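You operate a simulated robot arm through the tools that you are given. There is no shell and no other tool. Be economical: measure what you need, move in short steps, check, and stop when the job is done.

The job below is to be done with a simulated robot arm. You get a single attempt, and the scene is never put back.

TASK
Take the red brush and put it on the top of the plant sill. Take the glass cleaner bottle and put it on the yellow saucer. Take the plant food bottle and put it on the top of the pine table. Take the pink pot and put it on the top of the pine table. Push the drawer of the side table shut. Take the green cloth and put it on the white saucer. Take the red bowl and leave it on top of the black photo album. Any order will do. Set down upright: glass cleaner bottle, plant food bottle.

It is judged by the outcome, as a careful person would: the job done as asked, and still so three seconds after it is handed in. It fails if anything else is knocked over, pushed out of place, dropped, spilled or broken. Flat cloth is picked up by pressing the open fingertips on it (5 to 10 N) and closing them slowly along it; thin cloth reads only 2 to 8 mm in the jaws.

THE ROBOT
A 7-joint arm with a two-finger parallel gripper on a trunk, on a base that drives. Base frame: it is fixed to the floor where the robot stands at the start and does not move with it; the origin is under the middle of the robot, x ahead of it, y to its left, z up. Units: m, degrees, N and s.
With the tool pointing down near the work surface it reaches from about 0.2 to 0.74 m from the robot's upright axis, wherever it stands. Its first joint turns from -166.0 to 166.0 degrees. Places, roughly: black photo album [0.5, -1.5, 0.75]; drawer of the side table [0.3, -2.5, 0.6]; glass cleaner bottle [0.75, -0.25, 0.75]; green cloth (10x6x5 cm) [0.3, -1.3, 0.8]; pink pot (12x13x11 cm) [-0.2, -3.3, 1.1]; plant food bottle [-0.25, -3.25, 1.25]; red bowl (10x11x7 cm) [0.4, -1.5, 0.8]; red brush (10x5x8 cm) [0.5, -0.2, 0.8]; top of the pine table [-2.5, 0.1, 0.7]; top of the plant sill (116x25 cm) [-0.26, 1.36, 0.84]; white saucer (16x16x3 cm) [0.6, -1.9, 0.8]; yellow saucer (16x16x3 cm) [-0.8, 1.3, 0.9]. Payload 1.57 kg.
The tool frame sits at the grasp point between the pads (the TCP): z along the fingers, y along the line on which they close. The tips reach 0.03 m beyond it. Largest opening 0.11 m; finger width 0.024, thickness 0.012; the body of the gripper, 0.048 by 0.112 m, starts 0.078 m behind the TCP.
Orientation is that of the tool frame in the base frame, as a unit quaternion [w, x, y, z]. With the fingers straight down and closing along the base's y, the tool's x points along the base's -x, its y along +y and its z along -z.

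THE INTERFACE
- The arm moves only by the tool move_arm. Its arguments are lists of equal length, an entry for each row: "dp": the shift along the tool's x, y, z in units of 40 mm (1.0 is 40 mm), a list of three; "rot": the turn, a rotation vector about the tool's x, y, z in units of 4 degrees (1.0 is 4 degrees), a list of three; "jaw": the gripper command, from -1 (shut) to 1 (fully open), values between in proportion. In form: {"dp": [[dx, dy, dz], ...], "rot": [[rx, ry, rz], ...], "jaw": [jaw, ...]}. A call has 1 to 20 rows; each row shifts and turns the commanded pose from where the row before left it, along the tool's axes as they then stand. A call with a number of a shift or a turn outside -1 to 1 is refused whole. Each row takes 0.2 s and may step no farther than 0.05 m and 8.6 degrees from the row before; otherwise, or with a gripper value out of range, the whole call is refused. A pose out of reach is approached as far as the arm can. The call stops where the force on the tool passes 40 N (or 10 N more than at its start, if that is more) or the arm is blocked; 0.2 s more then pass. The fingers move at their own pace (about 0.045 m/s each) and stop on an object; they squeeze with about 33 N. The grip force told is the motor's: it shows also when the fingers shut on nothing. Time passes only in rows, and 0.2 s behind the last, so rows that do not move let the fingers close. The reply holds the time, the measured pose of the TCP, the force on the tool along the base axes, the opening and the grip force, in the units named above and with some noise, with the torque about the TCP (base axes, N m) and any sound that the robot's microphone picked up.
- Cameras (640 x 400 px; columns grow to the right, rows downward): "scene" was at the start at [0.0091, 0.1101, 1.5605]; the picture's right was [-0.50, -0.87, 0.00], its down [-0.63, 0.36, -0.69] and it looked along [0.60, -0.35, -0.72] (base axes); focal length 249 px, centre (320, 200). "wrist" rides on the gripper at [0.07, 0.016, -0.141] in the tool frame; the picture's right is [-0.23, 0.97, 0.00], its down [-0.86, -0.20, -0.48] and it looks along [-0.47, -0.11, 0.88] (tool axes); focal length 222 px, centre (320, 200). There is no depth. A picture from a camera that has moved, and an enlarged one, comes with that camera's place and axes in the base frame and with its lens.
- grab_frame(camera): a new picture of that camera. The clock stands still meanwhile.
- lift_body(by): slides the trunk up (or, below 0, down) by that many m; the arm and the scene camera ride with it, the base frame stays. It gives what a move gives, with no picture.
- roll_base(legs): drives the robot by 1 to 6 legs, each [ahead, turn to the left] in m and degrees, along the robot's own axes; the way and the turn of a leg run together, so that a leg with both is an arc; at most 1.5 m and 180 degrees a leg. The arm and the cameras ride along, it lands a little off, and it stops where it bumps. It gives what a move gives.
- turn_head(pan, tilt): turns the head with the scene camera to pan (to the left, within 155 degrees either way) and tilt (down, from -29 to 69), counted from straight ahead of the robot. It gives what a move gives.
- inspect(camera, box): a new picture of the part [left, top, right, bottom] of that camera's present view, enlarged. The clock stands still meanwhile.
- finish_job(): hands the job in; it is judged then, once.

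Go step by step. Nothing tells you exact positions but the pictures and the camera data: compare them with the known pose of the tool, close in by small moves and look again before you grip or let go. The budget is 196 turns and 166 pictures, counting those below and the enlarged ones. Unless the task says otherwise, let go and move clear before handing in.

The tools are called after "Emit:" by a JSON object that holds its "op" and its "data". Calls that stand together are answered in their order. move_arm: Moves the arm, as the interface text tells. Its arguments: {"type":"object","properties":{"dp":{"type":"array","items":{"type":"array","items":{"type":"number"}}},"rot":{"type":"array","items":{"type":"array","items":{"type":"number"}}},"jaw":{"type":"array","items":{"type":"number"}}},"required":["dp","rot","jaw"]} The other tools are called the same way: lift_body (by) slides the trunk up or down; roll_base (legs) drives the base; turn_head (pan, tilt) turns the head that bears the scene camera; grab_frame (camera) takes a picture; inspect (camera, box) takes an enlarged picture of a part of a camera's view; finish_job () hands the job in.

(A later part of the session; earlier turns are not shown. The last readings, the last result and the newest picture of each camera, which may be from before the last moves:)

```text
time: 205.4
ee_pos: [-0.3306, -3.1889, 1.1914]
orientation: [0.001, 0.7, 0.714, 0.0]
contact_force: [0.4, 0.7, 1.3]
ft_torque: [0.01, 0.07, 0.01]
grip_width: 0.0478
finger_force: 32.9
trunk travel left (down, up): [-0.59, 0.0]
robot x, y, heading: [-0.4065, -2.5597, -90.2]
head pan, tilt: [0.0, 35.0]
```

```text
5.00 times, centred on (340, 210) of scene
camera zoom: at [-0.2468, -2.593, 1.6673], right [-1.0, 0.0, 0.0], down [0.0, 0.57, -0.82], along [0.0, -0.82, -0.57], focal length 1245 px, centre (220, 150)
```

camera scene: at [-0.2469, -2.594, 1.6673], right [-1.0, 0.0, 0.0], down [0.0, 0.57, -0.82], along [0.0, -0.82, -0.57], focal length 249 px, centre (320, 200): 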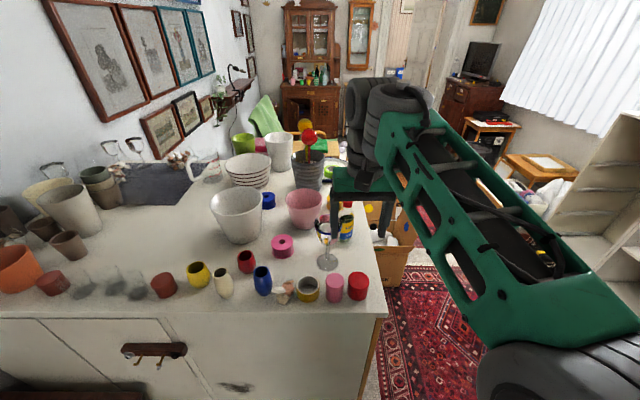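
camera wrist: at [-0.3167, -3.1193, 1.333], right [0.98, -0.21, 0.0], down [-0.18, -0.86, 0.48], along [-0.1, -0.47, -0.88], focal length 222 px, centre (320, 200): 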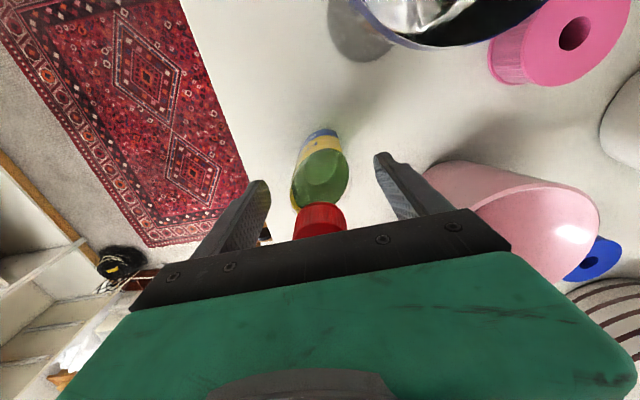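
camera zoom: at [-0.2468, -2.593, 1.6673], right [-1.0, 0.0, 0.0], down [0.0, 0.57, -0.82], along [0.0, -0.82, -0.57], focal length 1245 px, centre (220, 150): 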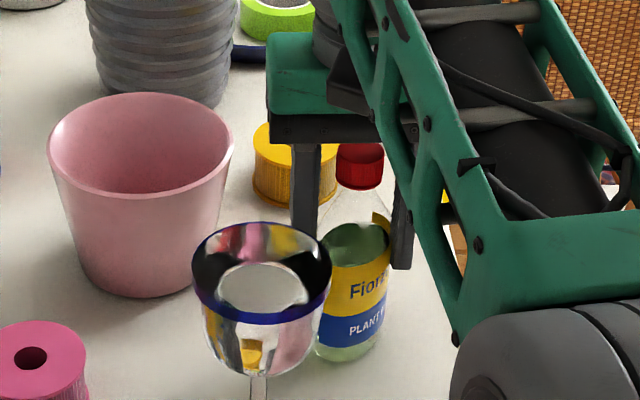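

Bottle gripped (48 mm). Lifting, moving right away from the glass, then back toward the robot.

Emit:
{"op": "move_arm", "data": {"dp": [[0, 0, -0.3], [0, 0, -0.6], [0, 0, -0.7], [0, 0, -0.7], [0, -0.8, 0], [0, -0.9, 0], [0, -0.9, 0]], "rot": [[0, 0, 0], [0, 0, 0], [0, 0, 0], [0, 0, 0], [0, 0, 0], [0, 0, 0], [0, 0, 0]], "jaw": [-1, -1, -1, -1, -1, -1, -1]}}

Emit:
{"op": "grab_frame", "data": {"camera": "scene"}}

```text
time: 207.0
ee_pos: [-0.4367, -3.1894, 1.2839]
orientation: [0.0, 0.7, 0.715, 0.001]
contact_force: [0.3, 0.9, -3.1]
ft_torque: [-0.01, -0.02, 0.0]
grip_width: 0.0475
finger_force: 33.4
trunk travel left (down, up): [-0.59, 0.0]
robot x, y, heading: [-0.4035, -2.5625, -90.1]
head pan, tilt: [0.0, 35.0]
```

```text
70 pictures are left
camera scene: at [-0.2477, -2.5934, 1.6674], right [-1.0, 0.0, 0.0], down [0.0, 0.57, -0.82], along [0.0, -0.82, -0.57], focal length 249 px, centre (320, 200)
```

scene: 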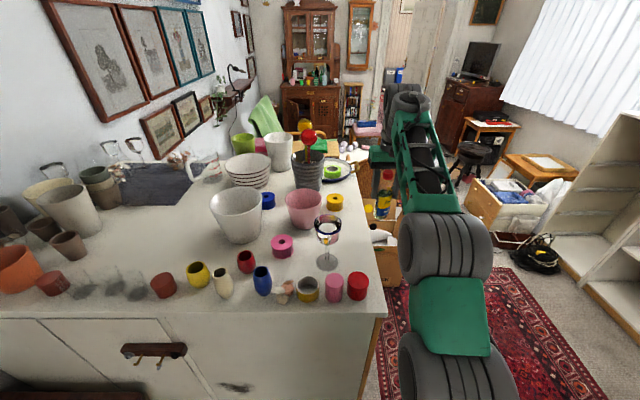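

Now retracting the arm, backing off, and looking toward the pine table.

Emit:
{"op": "move_arm", "data": {"dp": [[1, 0, 0], [1, 0, 0], [1, 0, 0], [1, 0, 0], [1, 0, 0], [1, 0, 0]], "rot": [[0, 0, 0], [0, 0, 0], [0, 0, 0], [0, 0, 0], [0, 0, 0], [0, 0, 0]], "jaw": [-1, -1, -1, -1, -1, -1]}}

Emit:
{"op": "roll_base", "data": {"legs": [[-0.5, 0]]}}

Emit:
{"op": "turn_head", "data": {"pan": -130, "tilt": 25}}

Emit:
{"op": "grab_frame", "data": {"camera": "scene"}}

```text
time: 208.4
ee_pos: [-0.4419, -2.9506, 1.2813]
orientation: [0.001, 0.699, 0.715, -0.001]
contact_force: [-1.0, 0.2, -1.9]
ft_torque: [-0.04, 0.0, -0.02]
grip_width: 0.0474
finger_force: 32.6
trunk travel left (down, up): [-0.59, 0.0]
robot x, y, heading: [-0.4027, -2.5628, -90.5]
head pan, tilt: [0.0, 35.0]
```

```text
time: 211.3
ee_pos: [-0.4394, -2.4519, 1.2807]
orientation: [0.001, 0.699, 0.715, 0.0]
contact_force: [0.2, -0.3, -1.3]
ft_torque: [-0.05, 0.05, 0.01]
grip_width: 0.0478
finger_force: 33.3
trunk travel left (down, up): [-0.59, 0.0]
robot x, y, heading: [-0.4022, -2.0615, -90.0]
head pan, tilt: [0.0, 35.0]
```

```text
time: 213.4
ee_pos: [-0.4388, -2.4507, 1.2807]
orientation: [0.001, 0.699, 0.715, 0.001]
contact_force: [-0.6, 0.4, -1.6]
ft_torque: [-0.02, 0.0, -0.01]
grip_width: 0.0475
finger_force: 32.9
trunk travel left (down, up): [-0.59, 0.0]
robot x, y, heading: [-0.4024, -2.0634, -90.1]
head pan, tilt: [-130.0, 25.0]
```

```text
69 pictures are left
camera scene: at [-0.3163, -1.9446, 1.6831], right [0.64, 0.77, 0.0], down [0.32, -0.27, -0.91], along [-0.69, 0.58, -0.42], focal length 249 px, centre (320, 200)
```

scene: 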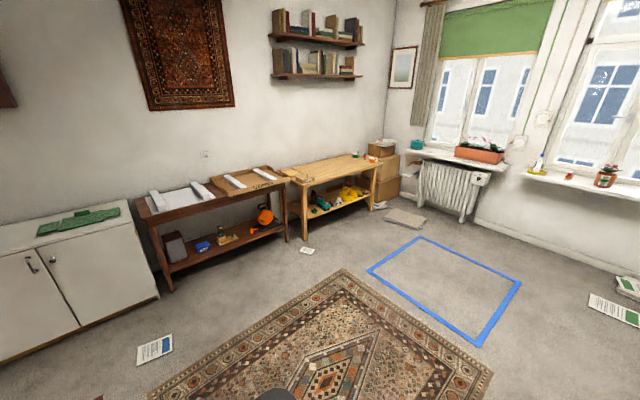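

Zooming on the pine table.

Emit:
{"op": "inspect", "data": {"camera": "scene", "box": [260, 120, 440, 260]}}

```text
2.86 times, centred on (350, 190) of scene
camera zoom: at [-0.3163, -1.9446, 1.6831], right [0.64, 0.77, 0.0], down [0.32, -0.27, -0.91], along [-0.69, 0.58, -0.42], focal length 711 px, centre (234, 229)
```

zoom: 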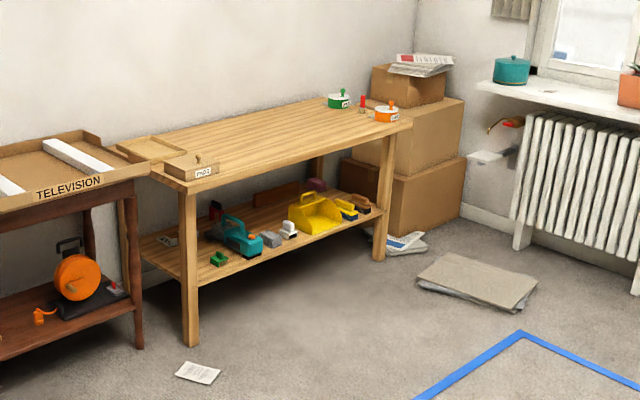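

The pine table's front edge is at x≈-2.3, y from -0.5 to 0.7, with its middle free. Driving there.

Emit:
{"op": "roll_base", "data": {"legs": [[0, -146], [1.3, 0], [1.2, 0]]}}

Emit:
{"op": "turn_head", "data": {"pan": 20, "tilt": 35}}

Emit:
{"op": "grab_frame", "data": {"camera": "scene"}}

```text
time: 231.9
ee_pos: [-2.0283, 0.3782, 1.281]
orientation: [0.001, 0.895, -0.446, -0.001]
contact_force: [-0.1, -0.8, -2.8]
ft_torque: [0.02, -0.01, 0.01]
grip_width: 0.047
finger_force: 33.1
trunk travel left (down, up): [-0.59, 0.0]
robot x, y, heading: [-1.8323, 0.0342, 125.5]
head pan, tilt: [-130.0, 25.0]
```

```text
time: 234.2
ee_pos: [-2.0285, 0.38, 1.2801]
orientation: [0.001, 0.895, -0.445, -0.001]
contact_force: [-0.2, 0.1, -2.1]
ft_torque: [-0.02, 0.03, 0.02]
grip_width: 0.0472
finger_force: 32.6
trunk travel left (down, up): [-0.59, 0.0]
robot x, y, heading: [-1.836, 0.0382, 125.8]
head pan, tilt: [20.0, 35.0]
```

```text
67 pictures are left
camera scene: at [-1.9971, -0.0524, 1.6673], right [0.56, 0.83, 0.0], down [0.47, -0.32, -0.82], along [-0.68, 0.46, -0.57], focal length 249 px, centre (320, 200)
```

scene: 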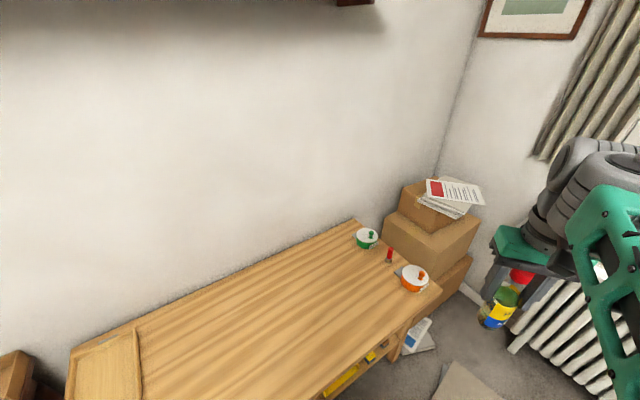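

Turning to face the table.

Emit:
{"op": "roll_base", "data": {"legs": [[0, 54.2]]}}

Emit:
{"op": "turn_head", "data": {"pan": 0, "tilt": 45}}

Emit:
{"op": "grab_frame", "data": {"camera": "scene"}}

```text
time: 237.0
ee_pos: [-2.2213, 0.0883, 1.2815]
orientation: [0.001, 1.0, -0.001, -0.001]
contact_force: [0.6, -0.1, -2.2]
ft_torque: [0.0, 0.02, -0.02]
grip_width: 0.047
finger_force: 32.6
trunk travel left (down, up): [-0.59, 0.0]
robot x, y, heading: [-1.8327, 0.0385, 178.1]
head pan, tilt: [20.0, 35.0]
```

```text
time: 237.8
ee_pos: [-2.2212, 0.0882, 1.2799]
orientation: [0.001, 1.0, -0.001, 0.0]
contact_force: [-0.8, 0.1, -1.6]
ft_torque: [0.02, -0.02, 0.0]
grip_width: 0.0469
finger_force: 32.6
trunk travel left (down, up): [-0.59, 0.0]
robot x, y, heading: [-1.8315, 0.0388, 178.5]
head pan, tilt: [0.0, 45.0]
```

```text
66 pictures are left
camera scene: at [-1.8592, -0.1174, 1.6525], right [0.03, 1.0, 0.0], down [0.71, -0.02, -0.71], along [-0.71, 0.02, -0.71], focal length 249 px, centre (320, 200)
```

scene: 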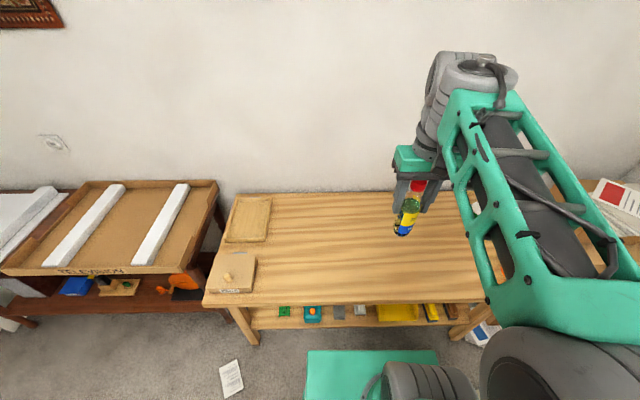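

Extending over the table to (-2.45, 0.09) and lowering the trunk.

Emit:
{"op": "move_arm", "data": {"dp": [[-1, 0, 0], [-1, 0, 0], [-1, 0, 0], [-1, 0, 0], [-1, 0, 0], [-0.75, 0, 0]], "rot": [[0, 0, 0], [0, 0, 0], [0, 0, 0], [0, 0, 0], [0, 0, 0], [0, 0, 0]], "jaw": [-1, -1, -1, -1, -1, -1]}}

Emit:
{"op": "lift_body", "data": {"by": -0.38}}

Emit:
{"op": "grab_frame", "data": {"camera": "wrist"}}

Emit:
{"op": "grab_frame", "data": {"camera": "scene"}}

```text
time: 239.2
ee_pos: [-2.4521, 0.0874, 1.2794]
orientation: [0.001, 1.0, -0.001, 0.0]
contact_force: [0.0, -0.4, -1.1]
ft_torque: [-0.05, -0.01, -0.02]
grip_width: 0.047
finger_force: 32.8
trunk travel left (down, up): [-0.59, 0.0]
robot x, y, heading: [-1.8338, 0.0398, 178.3]
head pan, tilt: [0.0, 45.0]
```

```text
time: 242.9
ee_pos: [-2.4512, 0.0884, 0.9004]
orientation: [0.001, 1.0, -0.001, 0.0]
contact_force: [0.8, -0.2, -2.6]
ft_torque: [-0.03, 0.01, 0.0]
grip_width: 0.0468
finger_force: 32.5
trunk travel left (down, up): [-0.21, 0.38]
robot x, y, heading: [-1.8334, 0.0403, 178.5]
head pan, tilt: [0.0, 45.0]
```

```text
65 pictures are left
camera wrist: at [-2.3816, 0.0716, 1.0421], right [-0.23, -0.97, 0.0], down [-0.85, 0.2, 0.48], along [-0.47, 0.11, -0.88], focal length 222 px, centre (320, 200)
```

wrist: 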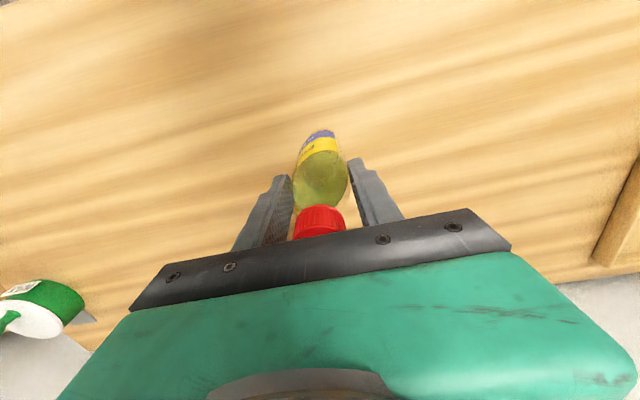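

```text
64 pictures are left
camera scene: at [-1.8592, -0.1173, 1.2725], right [0.03, 1.0, 0.0], down [0.71, -0.02, -0.71], along [-0.71, 0.02, -0.71], focal length 249 px, centre (320, 200)
```

scene: 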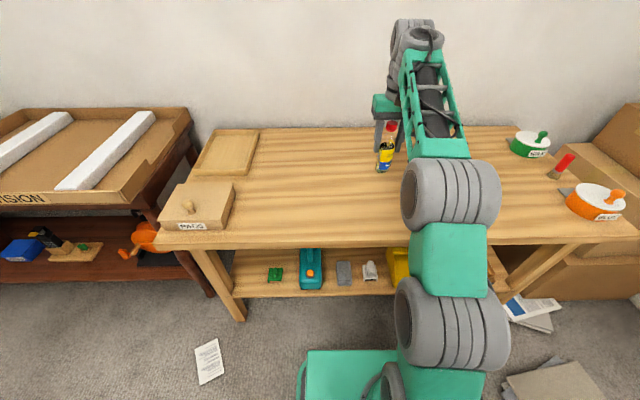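

Lowering the bottle until it touches the table.

Emit:
{"op": "move_arm", "data": {"dp": [[0, 0, 0.3], [0, 0, 0.2], [0, 0, 0.2], [0, 0, 0.15], [0, 0, 0.15], [0, 0, 0.15], [0, 0, 0.15], [0, 0, 0.15], [0, 0, 0.15], [0, 0, 0.15], [0, 0, 0.15], [0, 0, 0.15], [0, 0, 0.15], [0, 0, 0.15], [0, 0, 0.15], [0, 0, 0.15], [0, 0, 0.15], [0, 0, 0.15]], "rot": [[0, 0, 0], [0, 0, 0], [0, 0, 0], [0, 0, 0], [0, 0, 0], [0, 0, 0], [0, 0, 0], [0, 0, 0], [0, 0, 0], [0, 0, 0], [0, 0, 0], [0, 0, 0], [0, 0, 0], [0, 0, 0], [0, 0, 0], [0, 0, 0], [0, 0, 0], [0, 0, 0]], "jaw": [-1, -1, -1, -1, -1, -1, -1, -1, -1, -1, -1, -1, -1, -1, -1, -1, -1, -1]}}

Emit:
{"op": "inspect", "data": {"camera": "scene", "box": [320, 90, 450, 200]}}

```text
time: 246.0
ee_pos: [-2.4521, 0.0887, 0.8124]
orientation: [0.002, 1.0, -0.001, -0.006]
contact_force: [1.5, -0.5, 11.2]
ft_torque: [0.0, -0.36, -0.03]
grip_width: 0.0442
finger_force: 32.7
trunk travel left (down, up): [-0.21, 0.38]
robot x, y, heading: [-1.8314, 0.0434, 178.5]
head pan, tilt: [0.0, 45.0]
stopped in row 15: the force on the tool passed its limit (the readings are from after the stop); the commanded pose is now the measured one
```

```text
3.64 times, centred on (385, 145) of scene
camera zoom: at [-1.8579, -0.1176, 1.272], right [0.03, 1.0, 0.0], down [0.71, -0.02, -0.71], along [-0.71, 0.02, -0.71], focal length 905 px, centre (84, 400)
```

zoom: 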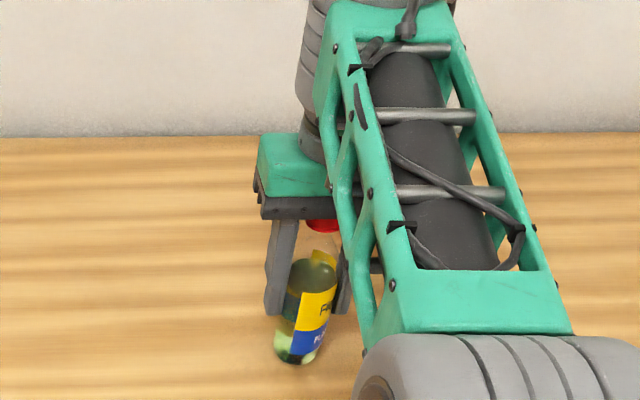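

Contact; bottle upright. Releasing and rising straight up.

Emit:
{"op": "move_arm", "data": {"dp": [[0, 0, -0.03], [0, 0, 0], [0, 0, 0], [0, 0, 0], [0, 0, -0.5], [0, 0, -1], [0, 0, -1], [0, 0, -1], [0, 0, -1], [0, 0, -1]], "rot": [[0, 0, 0], [0, 0, 0], [0, 0, 0], [0, 0, 0], [0, 0, 0], [0, 0, 0], [0, 0, 0], [0, 0, 0], [0, 0, 0], [0, 0, 0]], "jaw": [-0.1, 0.1, 0.4, 0.6, 0.6, 0.6, 0.6, 0.6, 0.6, 0.6]}}

Emit:
{"op": "grab_frame", "data": {"camera": "wrist"}}

Emit:
{"op": "inspect", "data": {"camera": "scene", "box": [320, 90, 450, 200]}}

```text
time: 247.9
ee_pos: [-2.4567, 0.0909, 0.9589]
orientation: [0.0, 1.0, -0.001, -0.018]
contact_force: [-32.0, 0.5, -42.1]
ft_torque: [0.28, -1.25, -0.25]
grip_width: 0.0881
finger_force: 0.0
out of reach, approached as far as the arm can: row 9
trunk travel left (down, up): [-0.21, 0.38]
robot x, y, heading: [-1.8337, 0.04, 178.3]
head pan, tilt: [0.0, 45.0]
stopped in row 9: the force on the tool passed its limit (the readings are from after the stop); the commanded pose is now the measured one
```

```text
62 pictures are left
camera wrist: at [-2.3827, 0.0736, 1.0977], right [-0.23, -0.97, 0.01], down [-0.84, 0.2, 0.51], along [-0.5, 0.11, -0.86], focal length 222 px, centre (320, 200)
```

wrist: 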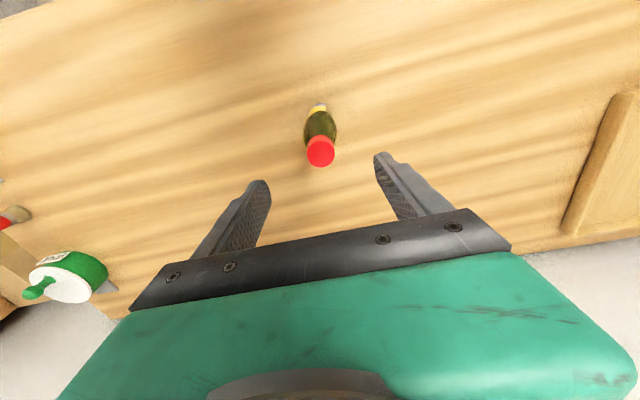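

```text
3.64 times, centred on (385, 145) of scene
camera zoom: at [-1.8587, -0.1174, 1.2725], right [0.03, 1.0, 0.0], down [0.71, -0.02, -0.71], along [-0.71, 0.02, -0.71], focal length 905 px, centre (84, 400)
```

zoom: 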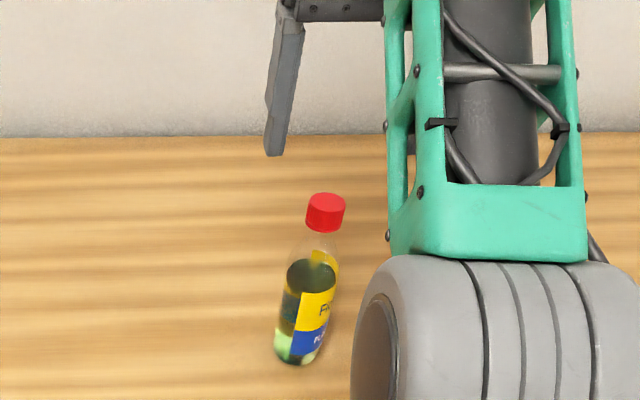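

Bottle stands upright on the pine table. Raising the trunk, retracting, and going back for the pink pot.

Emit:
{"op": "lift_body", "data": {"by": 0.38}}

Emit:
{"op": "move_arm", "data": {"dp": [[0.8, 0, 0], [1, 0, 0], [1, 0, 0], [1, 0, 0], [1, 0, 0], [1, 0, 0]], "rot": [[0, 0.5, 0], [0, 0, 0], [0, 0, 0], [0, 0, 0], [0, 0, 0], [0, 0, 0]], "jaw": [0.6, 0.6, 0.6, 0.6, 0.6, 0.6]}}

```text
time: 248.3
ee_pos: [-2.4577, 0.0907, 0.96]
orientation: [-0.001, 1.0, -0.002, -0.019]
contact_force: [-12.4, 0.7, -16.8]
ft_torque: [0.07, -0.34, -0.05]
grip_width: 0.0881
finger_force: 0.1
trunk travel left (down, up): [-0.212, 0.378]
robot x, y, heading: [-1.8343, 0.0402, 178.5]
head pan, tilt: [0.0, 45.0]
stopped: the force on the tool passed its limit (the readings are from after the stop); the commanded pose is now the measured one
```

```text
time: 249.7
ee_pos: [-2.2254, 0.0896, 0.9593]
orientation: [0.001, 1.0, -0.002, 0.001]
contact_force: [-0.9, -0.3, -0.4]
ft_torque: [0.02, -0.08, 0.0]
grip_width: 0.0878
finger_force: 0.1
trunk travel left (down, up): [-0.212, 0.378]
robot x, y, heading: [-1.8347, 0.0419, 178.6]
head pan, tilt: [0.0, 45.0]
```

Raising the trunk, turning the jaws 90° for a grip on the pot's near wall, then driving back.

Emit:
{"op": "lift_body", "data": {"by": 0.376}}

Emit:
{"op": "move_arm", "data": {"dp": [[0, 0, 0], [0, 0, 0], [0, 0, 0], [0, 0, 0], [0, 0, 0], [0, 0, 0], [0, 0, 0], [0, 0, 0], [0, 0, 0], [0, 0, 0], [0, 0, 0], [0, 0, 0]], "rot": [[0, 0, 1], [0, 0, 1], [0, 0, 1], [0, 0, 1], [0, 0, 1], [0, 0, 1], [0, 0, 1], [0, 0, 1], [0, 0, 1], [0, 0, 1], [0, 0, 1], [0, 0, 1]], "jaw": [0, 0, 0, 0, 0, 0, 0, 0, 0, 0, 0, 0]}}

Emit:
{"op": "move_arm", "data": {"dp": [[0, 0, 0], [0, 0, 0], [0, 0, 0], [0, 0, 0], [0, 0, 0], [0, 0, 0], [0, 0, 0], [0, 0, 0], [0, 0, 0], [0, 0, 0], [0, 0, 0]], "rot": [[0, 0, 1], [0, 0, 1], [0, 0, 1], [0, 0, 1], [0, 0, 1], [0, 0, 1], [0, 0, 1], [0, 0, 1], [0, 0, 1], [0, 0, 1], [0, 0, 0.5]], "jaw": [0, 0, 0, 0, 0, 0, 0, 0, 0, 0, 0]}}

Emit:
{"op": "roll_base", "data": {"legs": [[0, 127.7], [1.35, 0], [1.25, 0], [0, -36]]}}

```text
time: 253.3
ee_pos: [-2.2262, 0.0896, 1.3365]
orientation: [0.0, 1.0, -0.001, 0.0]
contact_force: [-0.1, 0.5, -0.2]
ft_torque: [-0.02, 0.02, 0.02]
grip_width: 0.0879
finger_force: 0.0
trunk travel left (down, up): [-0.588, 0.002]
robot x, y, heading: [-1.8313, 0.0394, 178.5]
head pan, tilt: [0.0, 45.0]
```

```text
time: 255.9
ee_pos: [-2.2246, 0.0884, 1.3354]
orientation: [0.0, 0.913, -0.408, 0.0]
contact_force: [-0.7, -1.0, 1.2]
ft_torque: [-0.01, -0.01, 0.04]
grip_width: 0.0551
finger_force: 0.0
trunk travel left (down, up): [-0.588, 0.002]
robot x, y, heading: [-1.8317, 0.0451, 178.5]
head pan, tilt: [0.0, 45.0]
```

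```text
time: 258.3
ee_pos: [-2.2242, 0.0904, 1.3358]
orientation: [0.0, -0.705, 0.709, 0.0]
contact_force: [-0.3, 0.6, 0.5]
ft_torque: [-0.02, 0.0, -0.02]
grip_width: 0.0549
finger_force: 0.1
trunk travel left (down, up): [-0.588, 0.002]
robot x, y, heading: [-1.8308, 0.0409, 178.4]
head pan, tilt: [0.0, 45.0]
```

```text
time: 277.6
ee_pos: [-0.4849, -2.4488, 1.336]
orientation: [0.0, 1.0, -0.018, 0.0]
contact_force: [0.2, -0.2, 0.4]
ft_torque: [0.01, 0.0, -0.01]
grip_width: 0.0549
finger_force: 0.0
trunk travel left (down, up): [-0.588, 0.002]
robot x, y, heading: [-0.4194, -2.0608, -93.5]
head pan, tilt: [0.0, 45.0]
```

Aligning the base closer to the pot's line and approaching the cabinet.

Emit:
{"op": "roll_base", "data": {"legs": [[0, 18.9], [0.54, 0], [0, -15.4]]}}

Emit:
{"op": "turn_head", "data": {"pan": 0, "tilt": 40}}

Emit:
{"op": "grab_frame", "data": {"camera": "scene"}}

Emit:
{"op": "grab_frame", "data": {"camera": "wrist"}}

```text
time: 282.7
ee_pos: [-0.3077, -2.9753, 1.3356]
orientation: [0.0, 1.0, 0.019, 0.0]
contact_force: [-0.8, 0.8, 0.4]
ft_torque: [-0.01, -0.03, -0.01]
grip_width: 0.0552
finger_force: 0.0
trunk travel left (down, up): [-0.588, 0.002]
robot x, y, heading: [-0.2722, -2.5825, -89.5]
head pan, tilt: [0.0, 45.0]
```

```text
time: 283.4
ee_pos: [-0.3072, -2.9749, 1.3352]
orientation: [0.0, 1.0, 0.019, 0.0]
contact_force: [-0.1, 0.5, 0.0]
ft_torque: [-0.01, 0.0, 0.02]
grip_width: 0.0551
finger_force: 0.1
trunk travel left (down, up): [-0.588, 0.002]
robot x, y, heading: [-0.2728, -2.5847, -89.1]
head pan, tilt: [0.0, 40.0]
```

```text
60 pictures are left
camera scene: at [-0.1182, -2.6065, 1.6575], right [-1.0, -0.01, 0.0], down [-0.01, 0.64, -0.77], along [0.01, -0.77, -0.64], focal length 249 px, centre (320, 200)
```

scene: 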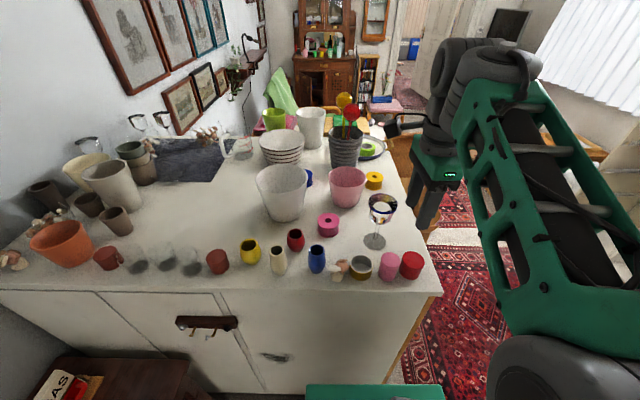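

```text
59 pictures are left
camera wrist: at [-0.2374, -2.9893, 1.477], right [-0.19, -0.98, 0.0], down [-0.86, 0.17, 0.48], along [-0.47, 0.09, -0.88], focal length 222 px, centre (320, 200)
```

wrist: 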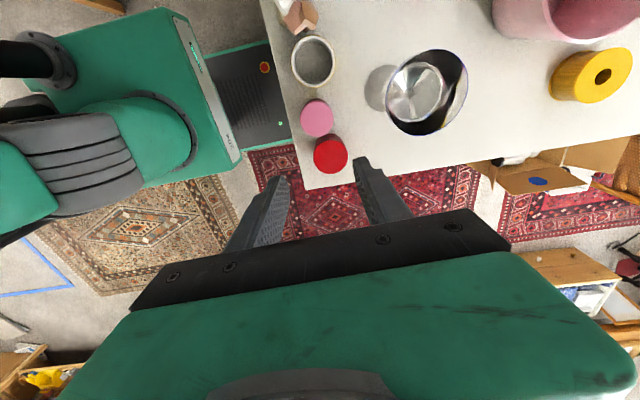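

Close-up of the pot and glass.

Emit:
{"op": "inspect", "data": {"camera": "scene", "box": [240, 140, 440, 290]}}

```text
2.67 times, centred on (340, 215) of scene
camera zoom: at [-0.1182, -2.6065, 1.6575], right [-1.0, -0.01, 0.0], down [-0.01, 0.64, -0.77], along [0.01, -0.77, -0.64], focal length 664 px, centre (267, 160)
```

zoom: 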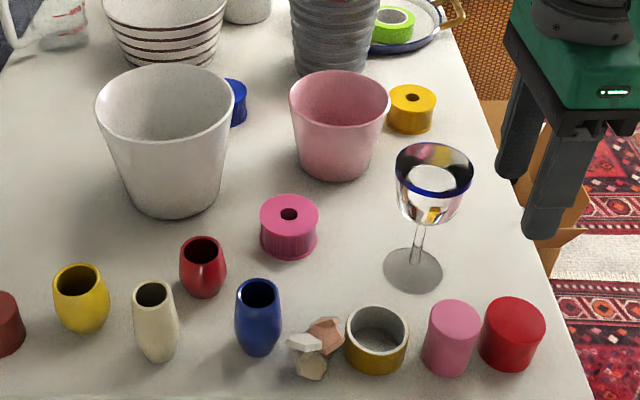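

Pot near wall ≈(-0.198, -3.222), rim z≈1.205. Driving 3 cm closer and moving above that wall.

Emit:
{"op": "roll_base", "data": {"legs": [[0.03, 0]]}}

Emit:
{"op": "move_arm", "data": {"dp": [[0.9, 0, 0], [0.9, 0, 0], [0.72, 0.3, 0], [0, 0.9, 0], [0, 0.9, 0], [0, 0.9, 0], [0, 0.9, 0], [0, 0.9, 0]], "rot": [[0, 0, 0], [0, 0, 0], [0, 0, 0], [0, 0, 0], [0, 0, 0], [0, 0, 0], [0, 0, 0], [0, 0, 0]], "jaw": [0, 0, 0, 0, 0, 0, 0, 0]}}

Emit:
{"op": "grab_frame", "data": {"camera": "wrist"}}

Emit:
{"op": "inspect", "data": {"camera": "scene", "box": [260, 110, 420, 260]}}

```text
time: 284.2
ee_pos: [-0.3073, -3.0069, 1.3354]
orientation: [-0.001, 1.0, 0.019, 0.0]
contact_force: [0.1, -0.5, -0.2]
ft_torque: [0.01, -0.01, 0.0]
grip_width: 0.0548
finger_force: 0.0
trunk travel left (down, up): [-0.588, 0.002]
robot x, y, heading: [-0.2738, -2.6143, -89.2]
head pan, tilt: [0.0, 40.0]
```

```text
time: 286.0
ee_pos: [-0.1991, -3.1961, 1.337]
orientation: [-0.001, 1.0, 0.018, 0.0]
contact_force: [0.8, 0.6, 0.5]
ft_torque: [0.03, 0.03, 0.02]
grip_width: 0.0552
finger_force: 0.0
trunk travel left (down, up): [-0.588, 0.002]
robot x, y, heading: [-0.2673, -2.6073, -89.1]
head pan, tilt: [0.0, 40.0]
```

```text
57 pictures are left
camera wrist: at [-0.1294, -3.2104, 1.4782], right [-0.19, -0.98, 0.0], down [-0.86, 0.17, 0.48], along [-0.47, 0.09, -0.88], focal length 222 px, centre (320, 200)
```

wrist: 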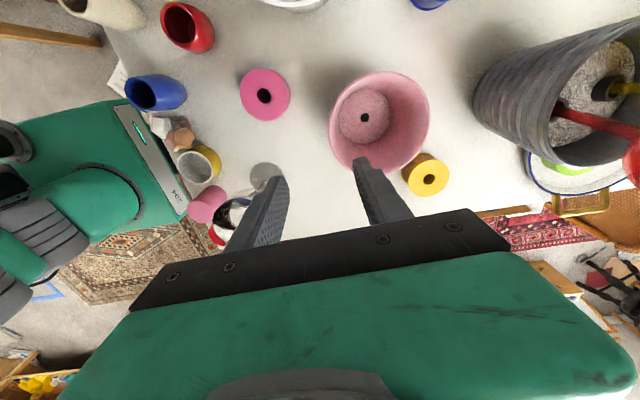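

```text
2.67 times, centred on (340, 185) of scene
camera zoom: at [-0.1175, -2.6379, 1.6575], right [-1.0, -0.01, 0.0], down [-0.01, 0.64, -0.77], along [0.01, -0.77, -0.64], focal length 664 px, centre (267, 240)
```

zoom: 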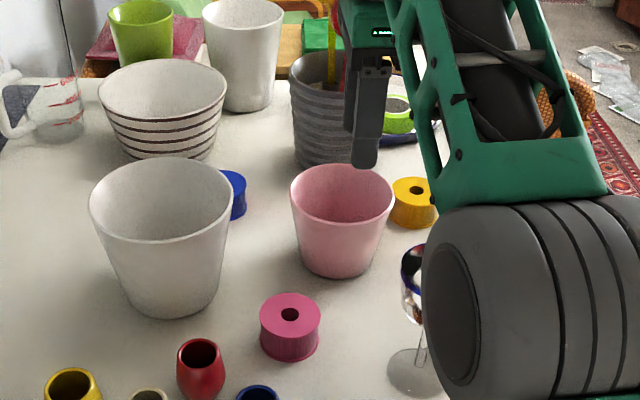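

Near wall mid ≈(-0.193, -3.216). Shifting and descending part way.

Emit:
{"op": "move_arm", "data": {"dp": [[0.15, 0.5, 0.3], [0, 0, 0.7], [0, 0, 0.7], [0, 0, 0.6]], "rot": [[0, 0, 0], [0, 0, 0], [0, 0, 0], [0, 0, 0]], "jaw": [0, 0, 0, 0]}}

Emit:
{"op": "grab_frame", "data": {"camera": "wrist"}}

Emit:
{"op": "inspect", "data": {"camera": "scene", "box": [280, 130, 420, 260]}}

```text
time: 287.0
ee_pos: [-0.1925, -3.2129, 1.2411]
orientation: [0.0, 1.0, 0.019, 0.0]
contact_force: [0.0, -0.1, 0.6]
ft_torque: [0.02, 0.02, 0.01]
grip_width: 0.0549
finger_force: 0.1
trunk travel left (down, up): [-0.588, 0.002]
robot x, y, heading: [-0.2733, -2.612, -89.0]
head pan, tilt: [0.0, 40.0]
```

```text
55 pictures are left
camera wrist: at [-0.1222, -3.227, 1.3833], right [-0.19, -0.98, 0.0], down [-0.86, 0.17, 0.48], along [-0.47, 0.09, -0.88], focal length 222 px, centre (320, 200)
```

wrist: 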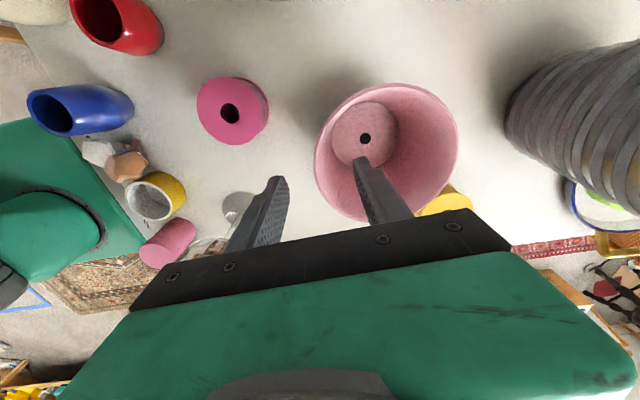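

```text
3.08 times, centred on (350, 195) of scene
camera zoom: at [-0.1176, -2.6369, 1.6576], right [-1.0, -0.01, 0.0], down [-0.01, 0.64, -0.77], along [0.01, -0.77, -0.64], focal length 766 px, centre (228, 215)
```

zoom: 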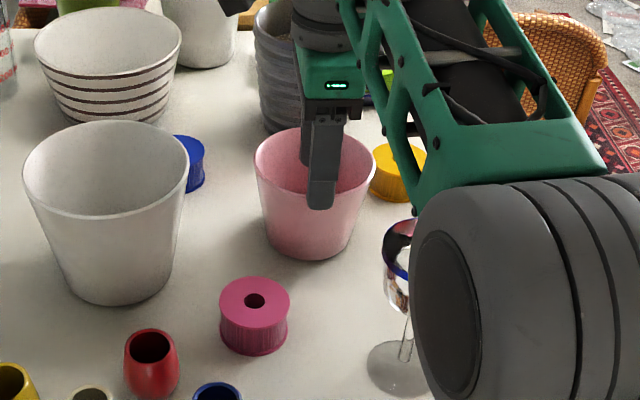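

Aligned on the wall. Descending 4 cm more and closing.

Emit:
{"op": "move_arm", "data": {"dp": [[0.1, 0.05, 0.5], [0, 0, 0.55], [0, 0, 0], [0, 0, 0], [0, 0, 0], [0, 0, 0], [0, 0, 0]], "rot": [[0, 0, 0], [0, 0, 0], [0, 0, 0], [0, 0, 0], [0, 0, 0], [0, 0, 0], [0, 0, 0]], "jaw": [0, 0, -0.3, -0.6, -0.8, -1, -1]}}

Emit:
{"op": "grab_frame", "data": {"camera": "wrist"}}

Emit:
{"op": "inspect", "data": {"camera": "scene", "box": [280, 130, 420, 260]}}

```text
time: 288.6
ee_pos: [-0.1866, -3.2162, 1.2014]
orientation: [0.001, 1.0, 0.02, 0.0]
contact_force: [-1.9, -2.7, 4.4]
ft_torque: [-0.87, 0.25, -0.16]
grip_width: 0.0076
finger_force: 26.5
trunk travel left (down, up): [-0.588, 0.002]
robot x, y, heading: [-0.2755, -2.6143, -89.4]
head pan, tilt: [0.0, 40.0]
```

```text
53 pictures are left
camera wrist: at [-0.1177, -3.2302, 1.3435], right [-0.19, -0.98, 0.0], down [-0.86, 0.17, 0.48], along [-0.47, 0.09, -0.88], focal length 222 px, centre (320, 200)
```

wrist: 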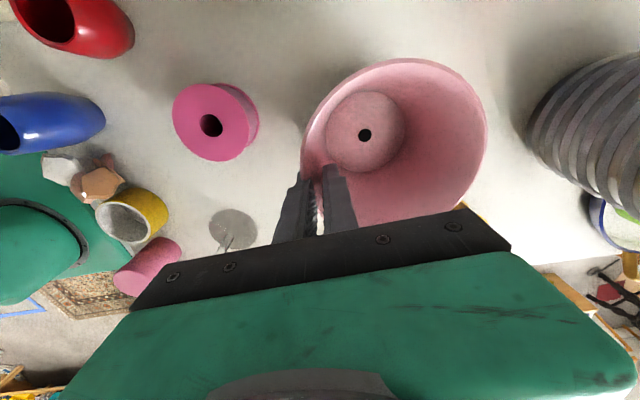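

```text
3.08 times, centred on (350, 195) of scene
camera zoom: at [-0.1178, -2.6363, 1.6576], right [-1.0, -0.01, 0.0], down [-0.01, 0.64, -0.77], along [0.01, -0.77, -0.64], focal length 766 px, centre (228, 215)
```

zoom: 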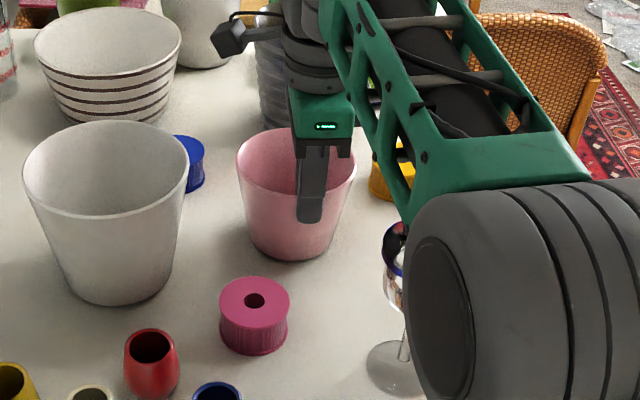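

Wall gripped (8 mm). Lifting carefully.

Emit:
{"op": "move_arm", "data": {"dp": [[0, 0, 0], [0, 0, -0.25], [0, 0, -0.5], [0, 0, -0.6], [0, 0, -0.6]], "rot": [[0, 0, 0], [0, 0, 0], [0, 0, 0], [0, 0, 0], [0, 0, 0]], "jaw": [-1, -1, -1, -1, -1]}}

Emit:
{"op": "grab_frame", "data": {"camera": "wrist"}}

Emit:
{"op": "inspect", "data": {"camera": "scene", "box": [260, 110, 420, 260]}}

```text
time: 289.8
ee_pos: [-0.1876, -3.2139, 1.2782]
orientation: [-0.002, 1.0, 0.019, 0.0]
contact_force: [0.4, 0.0, -4.4]
ft_torque: [0.19, 0.04, 0.01]
grip_width: 0.0041
finger_force: 24.9
trunk travel left (down, up): [-0.588, 0.002]
robot x, y, heading: [-0.2722, -2.6145, -88.8]
head pan, tilt: [0.0, 40.0]
```

```text
51 pictures are left
camera wrist: at [-0.117, -3.2294, 1.4197], right [-0.19, -0.98, 0.0], down [-0.86, 0.17, 0.48], along [-0.47, 0.09, -0.88], focal length 222 px, centre (320, 200)
```

wrist: 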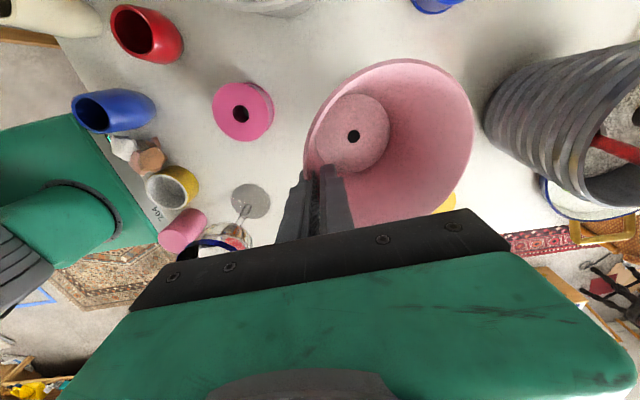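

```text
2.67 times, centred on (340, 185) of scene
camera zoom: at [-0.1177, -2.6368, 1.6575], right [-1.0, -0.01, 0.0], down [-0.01, 0.64, -0.77], along [0.01, -0.77, -0.64], focal length 664 px, centre (267, 240)
```

zoom: 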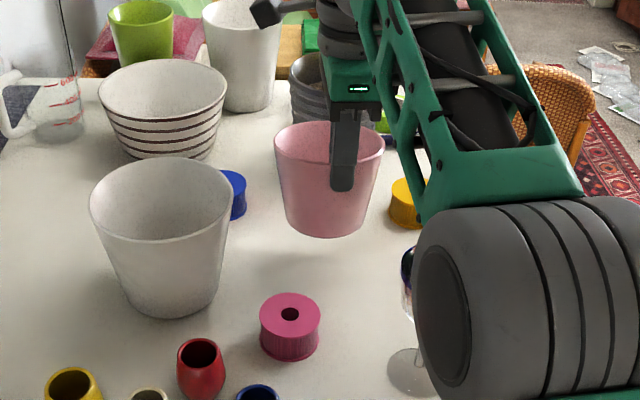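

Held at its near wall. Raising a bit more, then moving right past the glass (behind it), then back.

Emit:
{"op": "move_arm", "data": {"dp": [[0, 0, -0.4], [0, 0, -0.4], [-0.8, 0, 0], [-0.9, 0, 0], [-0.9, 0, 0], [-0.9, 0, 0], [-0.9, 0, 0], [-0.9, 0, 0]], "rot": [[0, 0, 0], [0, 0, 0], [0, 0, 0], [0, 0, 0], [0, 0, 0], [0, 0, 0], [0, 0, 0], [0, 0, 0]], "jaw": [-1, -1, -1, -1, -1, -1, -1, -1]}}

Emit:
{"op": "grab_frame", "data": {"camera": "wrist"}}

Emit:
{"op": "grab_frame", "data": {"camera": "scene"}}

```text
time: 291.6
ee_pos: [-0.4011, -3.2261, 1.3126]
orientation: [0.0, 1.0, 0.019, 0.0]
contact_force: [-0.8, 0.5, -2.7]
ft_torque: [0.2, 0.02, -0.01]
grip_width: 0.0042
finger_force: 24.9
trunk travel left (down, up): [-0.588, 0.002]
robot x, y, heading: [-0.2739, -2.6159, -89.0]
head pan, tilt: [0.0, 40.0]
```

```text
49 pictures are left
camera wrist: at [-0.3311, -3.2399, 1.4541], right [-0.19, -0.98, 0.0], down [-0.86, 0.17, 0.48], along [-0.47, 0.09, -0.88], focal length 222 px, centre (320, 200)
```

wrist: 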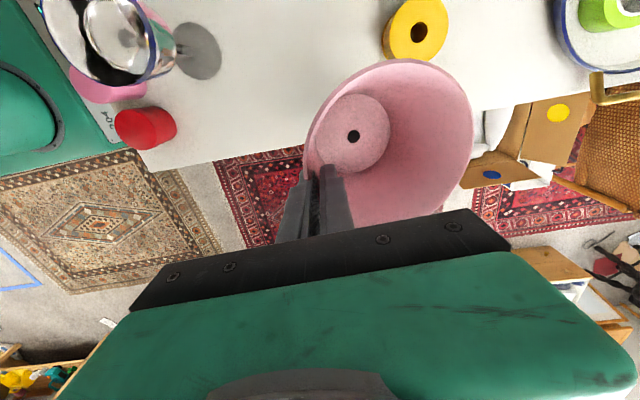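

```text
48 pictures are left
camera scene: at [-0.1189, -2.6376, 1.6576], right [-1.0, -0.01, 0.0], down [-0.01, 0.64, -0.77], along [0.01, -0.77, -0.64], focal length 249 px, centre (320, 200)
```

scene: 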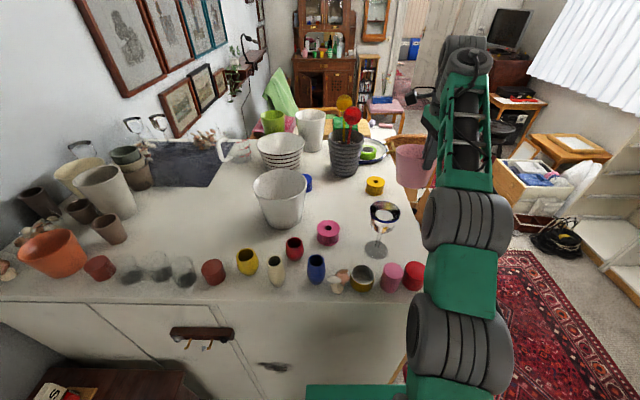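

Shifting a little further right for clearance, then pulling straight back.

Emit:
{"op": "move_arm", "data": {"dp": [[-0.8, -0.4, 0], [-0.5, -0.4, 0], [0, -0.9, 0], [0, -1, 0], [0, -1, 0], [0, -1, 0], [0, -1, 0], [0, -1, 0]], "rot": [[0, 0, 0], [0, 0, 0], [0, 0, 0], [0, 0, 0], [0, 0, 0], [0, 0, 0], [0, 0, 0], [0, 0, 0]], "jaw": [-1, -1, -1, -1, -1, -1, -1, -1]}}

Emit:
{"op": "grab_frame", "data": {"camera": "scene"}}

```text
time: 293.4
ee_pos: [-0.4596, -2.9541, 1.3113]
orientation: [0.0, 1.0, 0.019, 0.0]
contact_force: [1.3, 0.9, -4.2]
ft_torque: [0.17, 0.05, 0.03]
grip_width: 0.0044
finger_force: 24.8
trunk travel left (down, up): [-0.588, 0.002]
robot x, y, heading: [-0.2736, -2.6131, -89.0]
head pan, tilt: [0.0, 40.0]
```

```text
47 pictures are left
camera scene: at [-0.1175, -2.6356, 1.6575], right [-1.0, -0.01, 0.0], down [-0.01, 0.64, -0.77], along [0.01, -0.77, -0.64], focal length 249 px, centre (320, 200)
```

scene: 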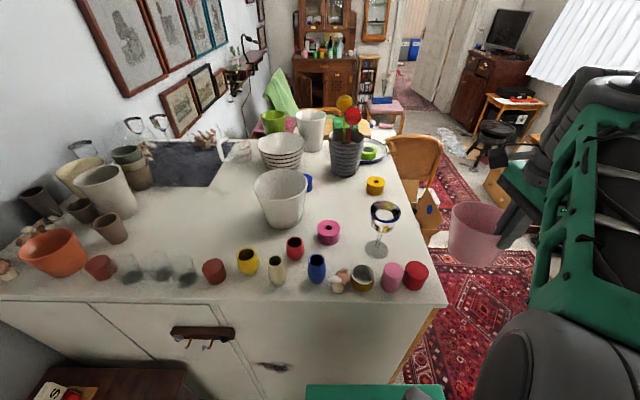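

Clear of everything. Backing off and driving to the pine table with the pot.

Emit:
{"op": "roll_base", "data": {"legs": [[-0.5, 0], [0, -144], [1.3, 0], [1.25, 0], [0, 53]]}}

Emit:
{"op": "turn_head", "data": {"pan": 0, "tilt": 45}}

Emit:
{"op": "grab_frame", "data": {"camera": "scene"}}

Emit:
{"op": "grab_frame", "data": {"camera": "wrist"}}

```text
time: 316.5
ee_pos: [-2.0856, 0.1608, 1.3114]
orientation: [0.001, -0.696, 0.718, -0.001]
contact_force: [-0.4, 0.7, -4.1]
ft_torque: [0.03, -0.17, -0.02]
grip_width: 0.0042
finger_force: 24.9
trunk travel left (down, up): [-0.588, 0.002]
robot x, y, heading: [-1.7551, -0.0543, 176.9]
head pan, tilt: [0.0, 40.0]
```

```text
time: 317.2
ee_pos: [-2.086, 0.1607, 1.311]
orientation: [0.001, -0.696, 0.718, 0.0]
contact_force: [0.4, -0.4, -2.7]
ft_torque: [0.05, -0.16, -0.02]
grip_width: 0.0043
finger_force: 24.7
trunk travel left (down, up): [-0.588, 0.002]
robot x, y, heading: [-1.7541, -0.0487, 176.8]
head pan, tilt: [0.0, 45.0]
```

```text
46 pictures are left
camera scene: at [-1.7852, -0.2048, 1.6503], right [0.05, 1.0, 0.0], down [0.71, -0.04, -0.71], along [-0.71, 0.04, -0.71], focal length 249 px, centre (320, 200)
```

scene: 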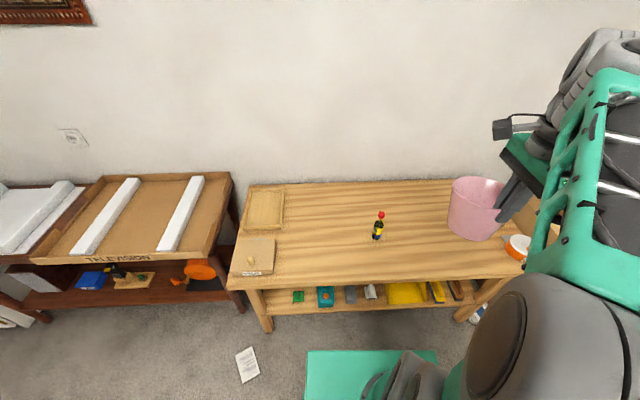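

```text
45 pictures are left
camera wrist: at [-2.1041, 0.0919, 1.4528], right [-0.97, 0.26, 0.0], down [0.23, 0.85, 0.48], along [0.12, 0.46, -0.88], focal length 222 px, centre (320, 200)
```

wrist: 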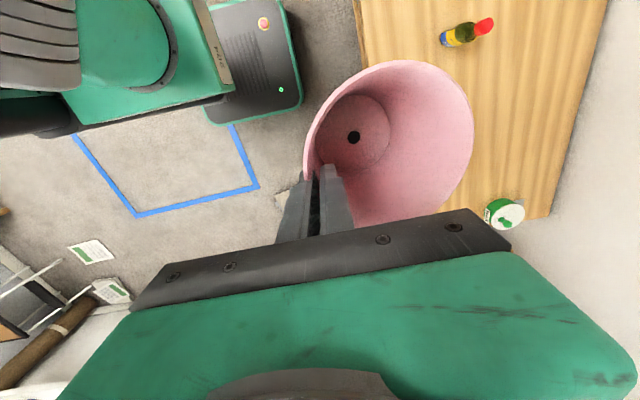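

Bottle still upright at (-2.46, 0.10). I'll place the pot left of it near (-2.48, -0.17): driving 7 cm closer and moving the arm left and forward, high.

Emit:
{"op": "roll_base", "data": {"legs": [[0.07, 0]]}}

Emit:
{"op": "move_arm", "data": {"dp": [[1, 0.2, 0], [1, 0.2, 0], [1, 0.5, 0], [1, 0.6, 0], [1, 0.6, 0], [1, 0.6, 0], [1, 0.6, 0], [1, 0.6, 0], [0.3, 0.9, 0], [0, 0.9, 0], [0, 0.8, 0]], "rot": [[0, 0, 0], [0, 0, 0], [0, 0, 0], [0, 0, 0], [0, 0, 0], [0, 0, 0], [0, 0, 0], [0, 0, 0], [0, 0, 0], [0, 0, 0], [0, 0, 0]], "jaw": [-1, -1, -1, -1, -1, -1, -1, -1, -1, -1, -1]}}

Emit:
{"op": "grab_frame", "data": {"camera": "scene"}}

```text
time: 318.2
ee_pos: [-2.1571, 0.1657, 1.3102]
orientation: [0.0, -0.695, 0.719, -0.001]
contact_force: [-0.8, -0.1, -4.4]
ft_torque: [-0.01, -0.22, -0.01]
grip_width: 0.0043
finger_force: 24.4
trunk travel left (down, up): [-0.588, 0.002]
robot x, y, heading: [-1.8281, -0.0473, 176.7]
head pan, tilt: [0.0, 45.0]
```

```text
time: 320.6
ee_pos: [-2.426, -0.1575, 1.3132]
orientation: [0.001, -0.695, 0.719, -0.001]
contact_force: [0.2, -0.5, -3.7]
ft_torque: [0.02, -0.22, -0.01]
grip_width: 0.0042
finger_force: 24.9
trunk travel left (down, up): [-0.588, 0.002]
robot x, y, heading: [-1.8275, -0.0468, 176.9]
head pan, tilt: [0.0, 45.0]
```

```text
44 pictures are left
camera scene: at [-1.8589, -0.2015, 1.6502], right [0.06, 1.0, 0.0], down [0.71, -0.04, -0.71], along [-0.71, 0.04, -0.71], focal length 249 px, centre (320, 200)
```

scene: 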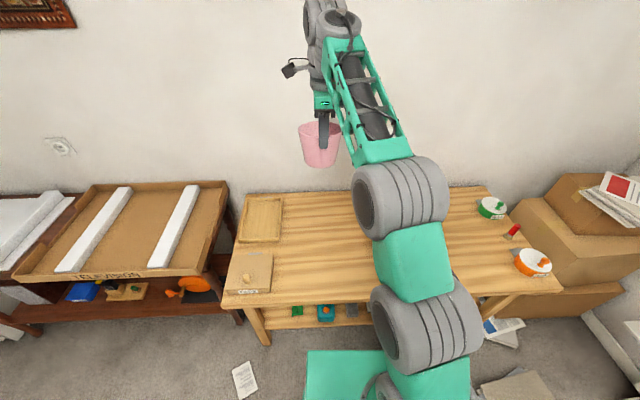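

Pot is over a free area. Lowering the trunk 0.3 m and then checking.

Emit:
{"op": "lift_body", "data": {"by": -0.3}}

Emit:
{"op": "move_arm", "data": {"dp": [[0, 0, 0.8], [0, 0, 0.8], [0, 0, 0.6], [0, 0, 0.5]], "rot": [[0, 0, 0], [0, 0, 0], [0, 0, 0], [0, 0, 0]], "jaw": [-1, -1, -1, -1]}}

Emit:
{"op": "grab_frame", "data": {"camera": "scene"}}

Emit:
{"op": "grab_frame", "data": {"camera": "wrist"}}

```text
time: 323.6
ee_pos: [-2.4252, -0.1581, 1.013]
orientation: [0.001, -0.695, 0.719, -0.001]
contact_force: [-0.4, -0.1, -4.3]
ft_torque: [0.02, -0.21, -0.02]
grip_width: 0.0041
finger_force: 24.8
trunk travel left (down, up): [-0.288, 0.302]
robot x, y, heading: [-1.8264, -0.0451, 176.9]
head pan, tilt: [0.0, 45.0]
```

```text
time: 324.6
ee_pos: [-2.4253, -0.1575, 0.907]
orientation: [0.001, -0.695, 0.719, 0.0]
contact_force: [-0.5, 0.3, -3.2]
ft_torque: [0.01, -0.18, 0.01]
grip_width: 0.0041
finger_force: 24.7
trunk travel left (down, up): [-0.288, 0.302]
robot x, y, heading: [-1.8261, -0.0471, 176.9]
head pan, tilt: [0.0, 45.0]
```

```text
43 pictures are left
camera scene: at [-1.8572, -0.2011, 1.3503], right [0.06, 1.0, 0.0], down [0.71, -0.04, -0.71], along [-0.71, 0.04, -0.71], focal length 249 px, centre (320, 200)
```

scene: 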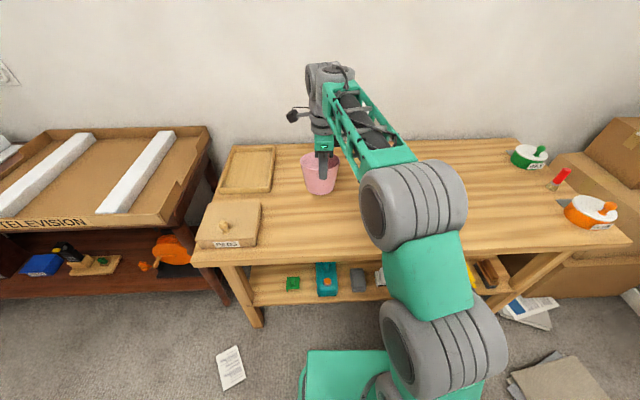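

```text
42 pictures are left
camera wrist: at [-2.4446, -0.2278, 1.0488], right [-0.97, 0.26, 0.0], down [0.23, 0.85, 0.48], along [0.12, 0.46, -0.88], focal length 222 px, centre (320, 200)
```

wrist: 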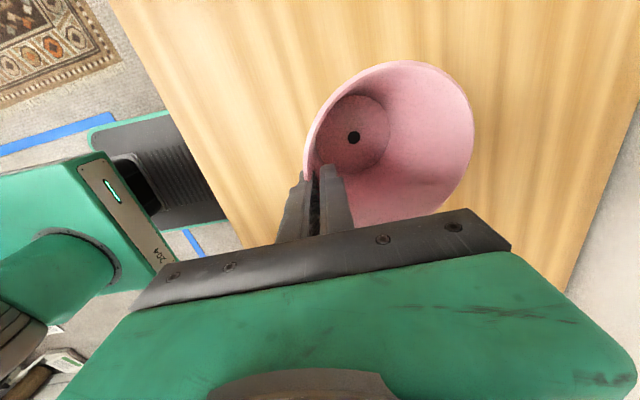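

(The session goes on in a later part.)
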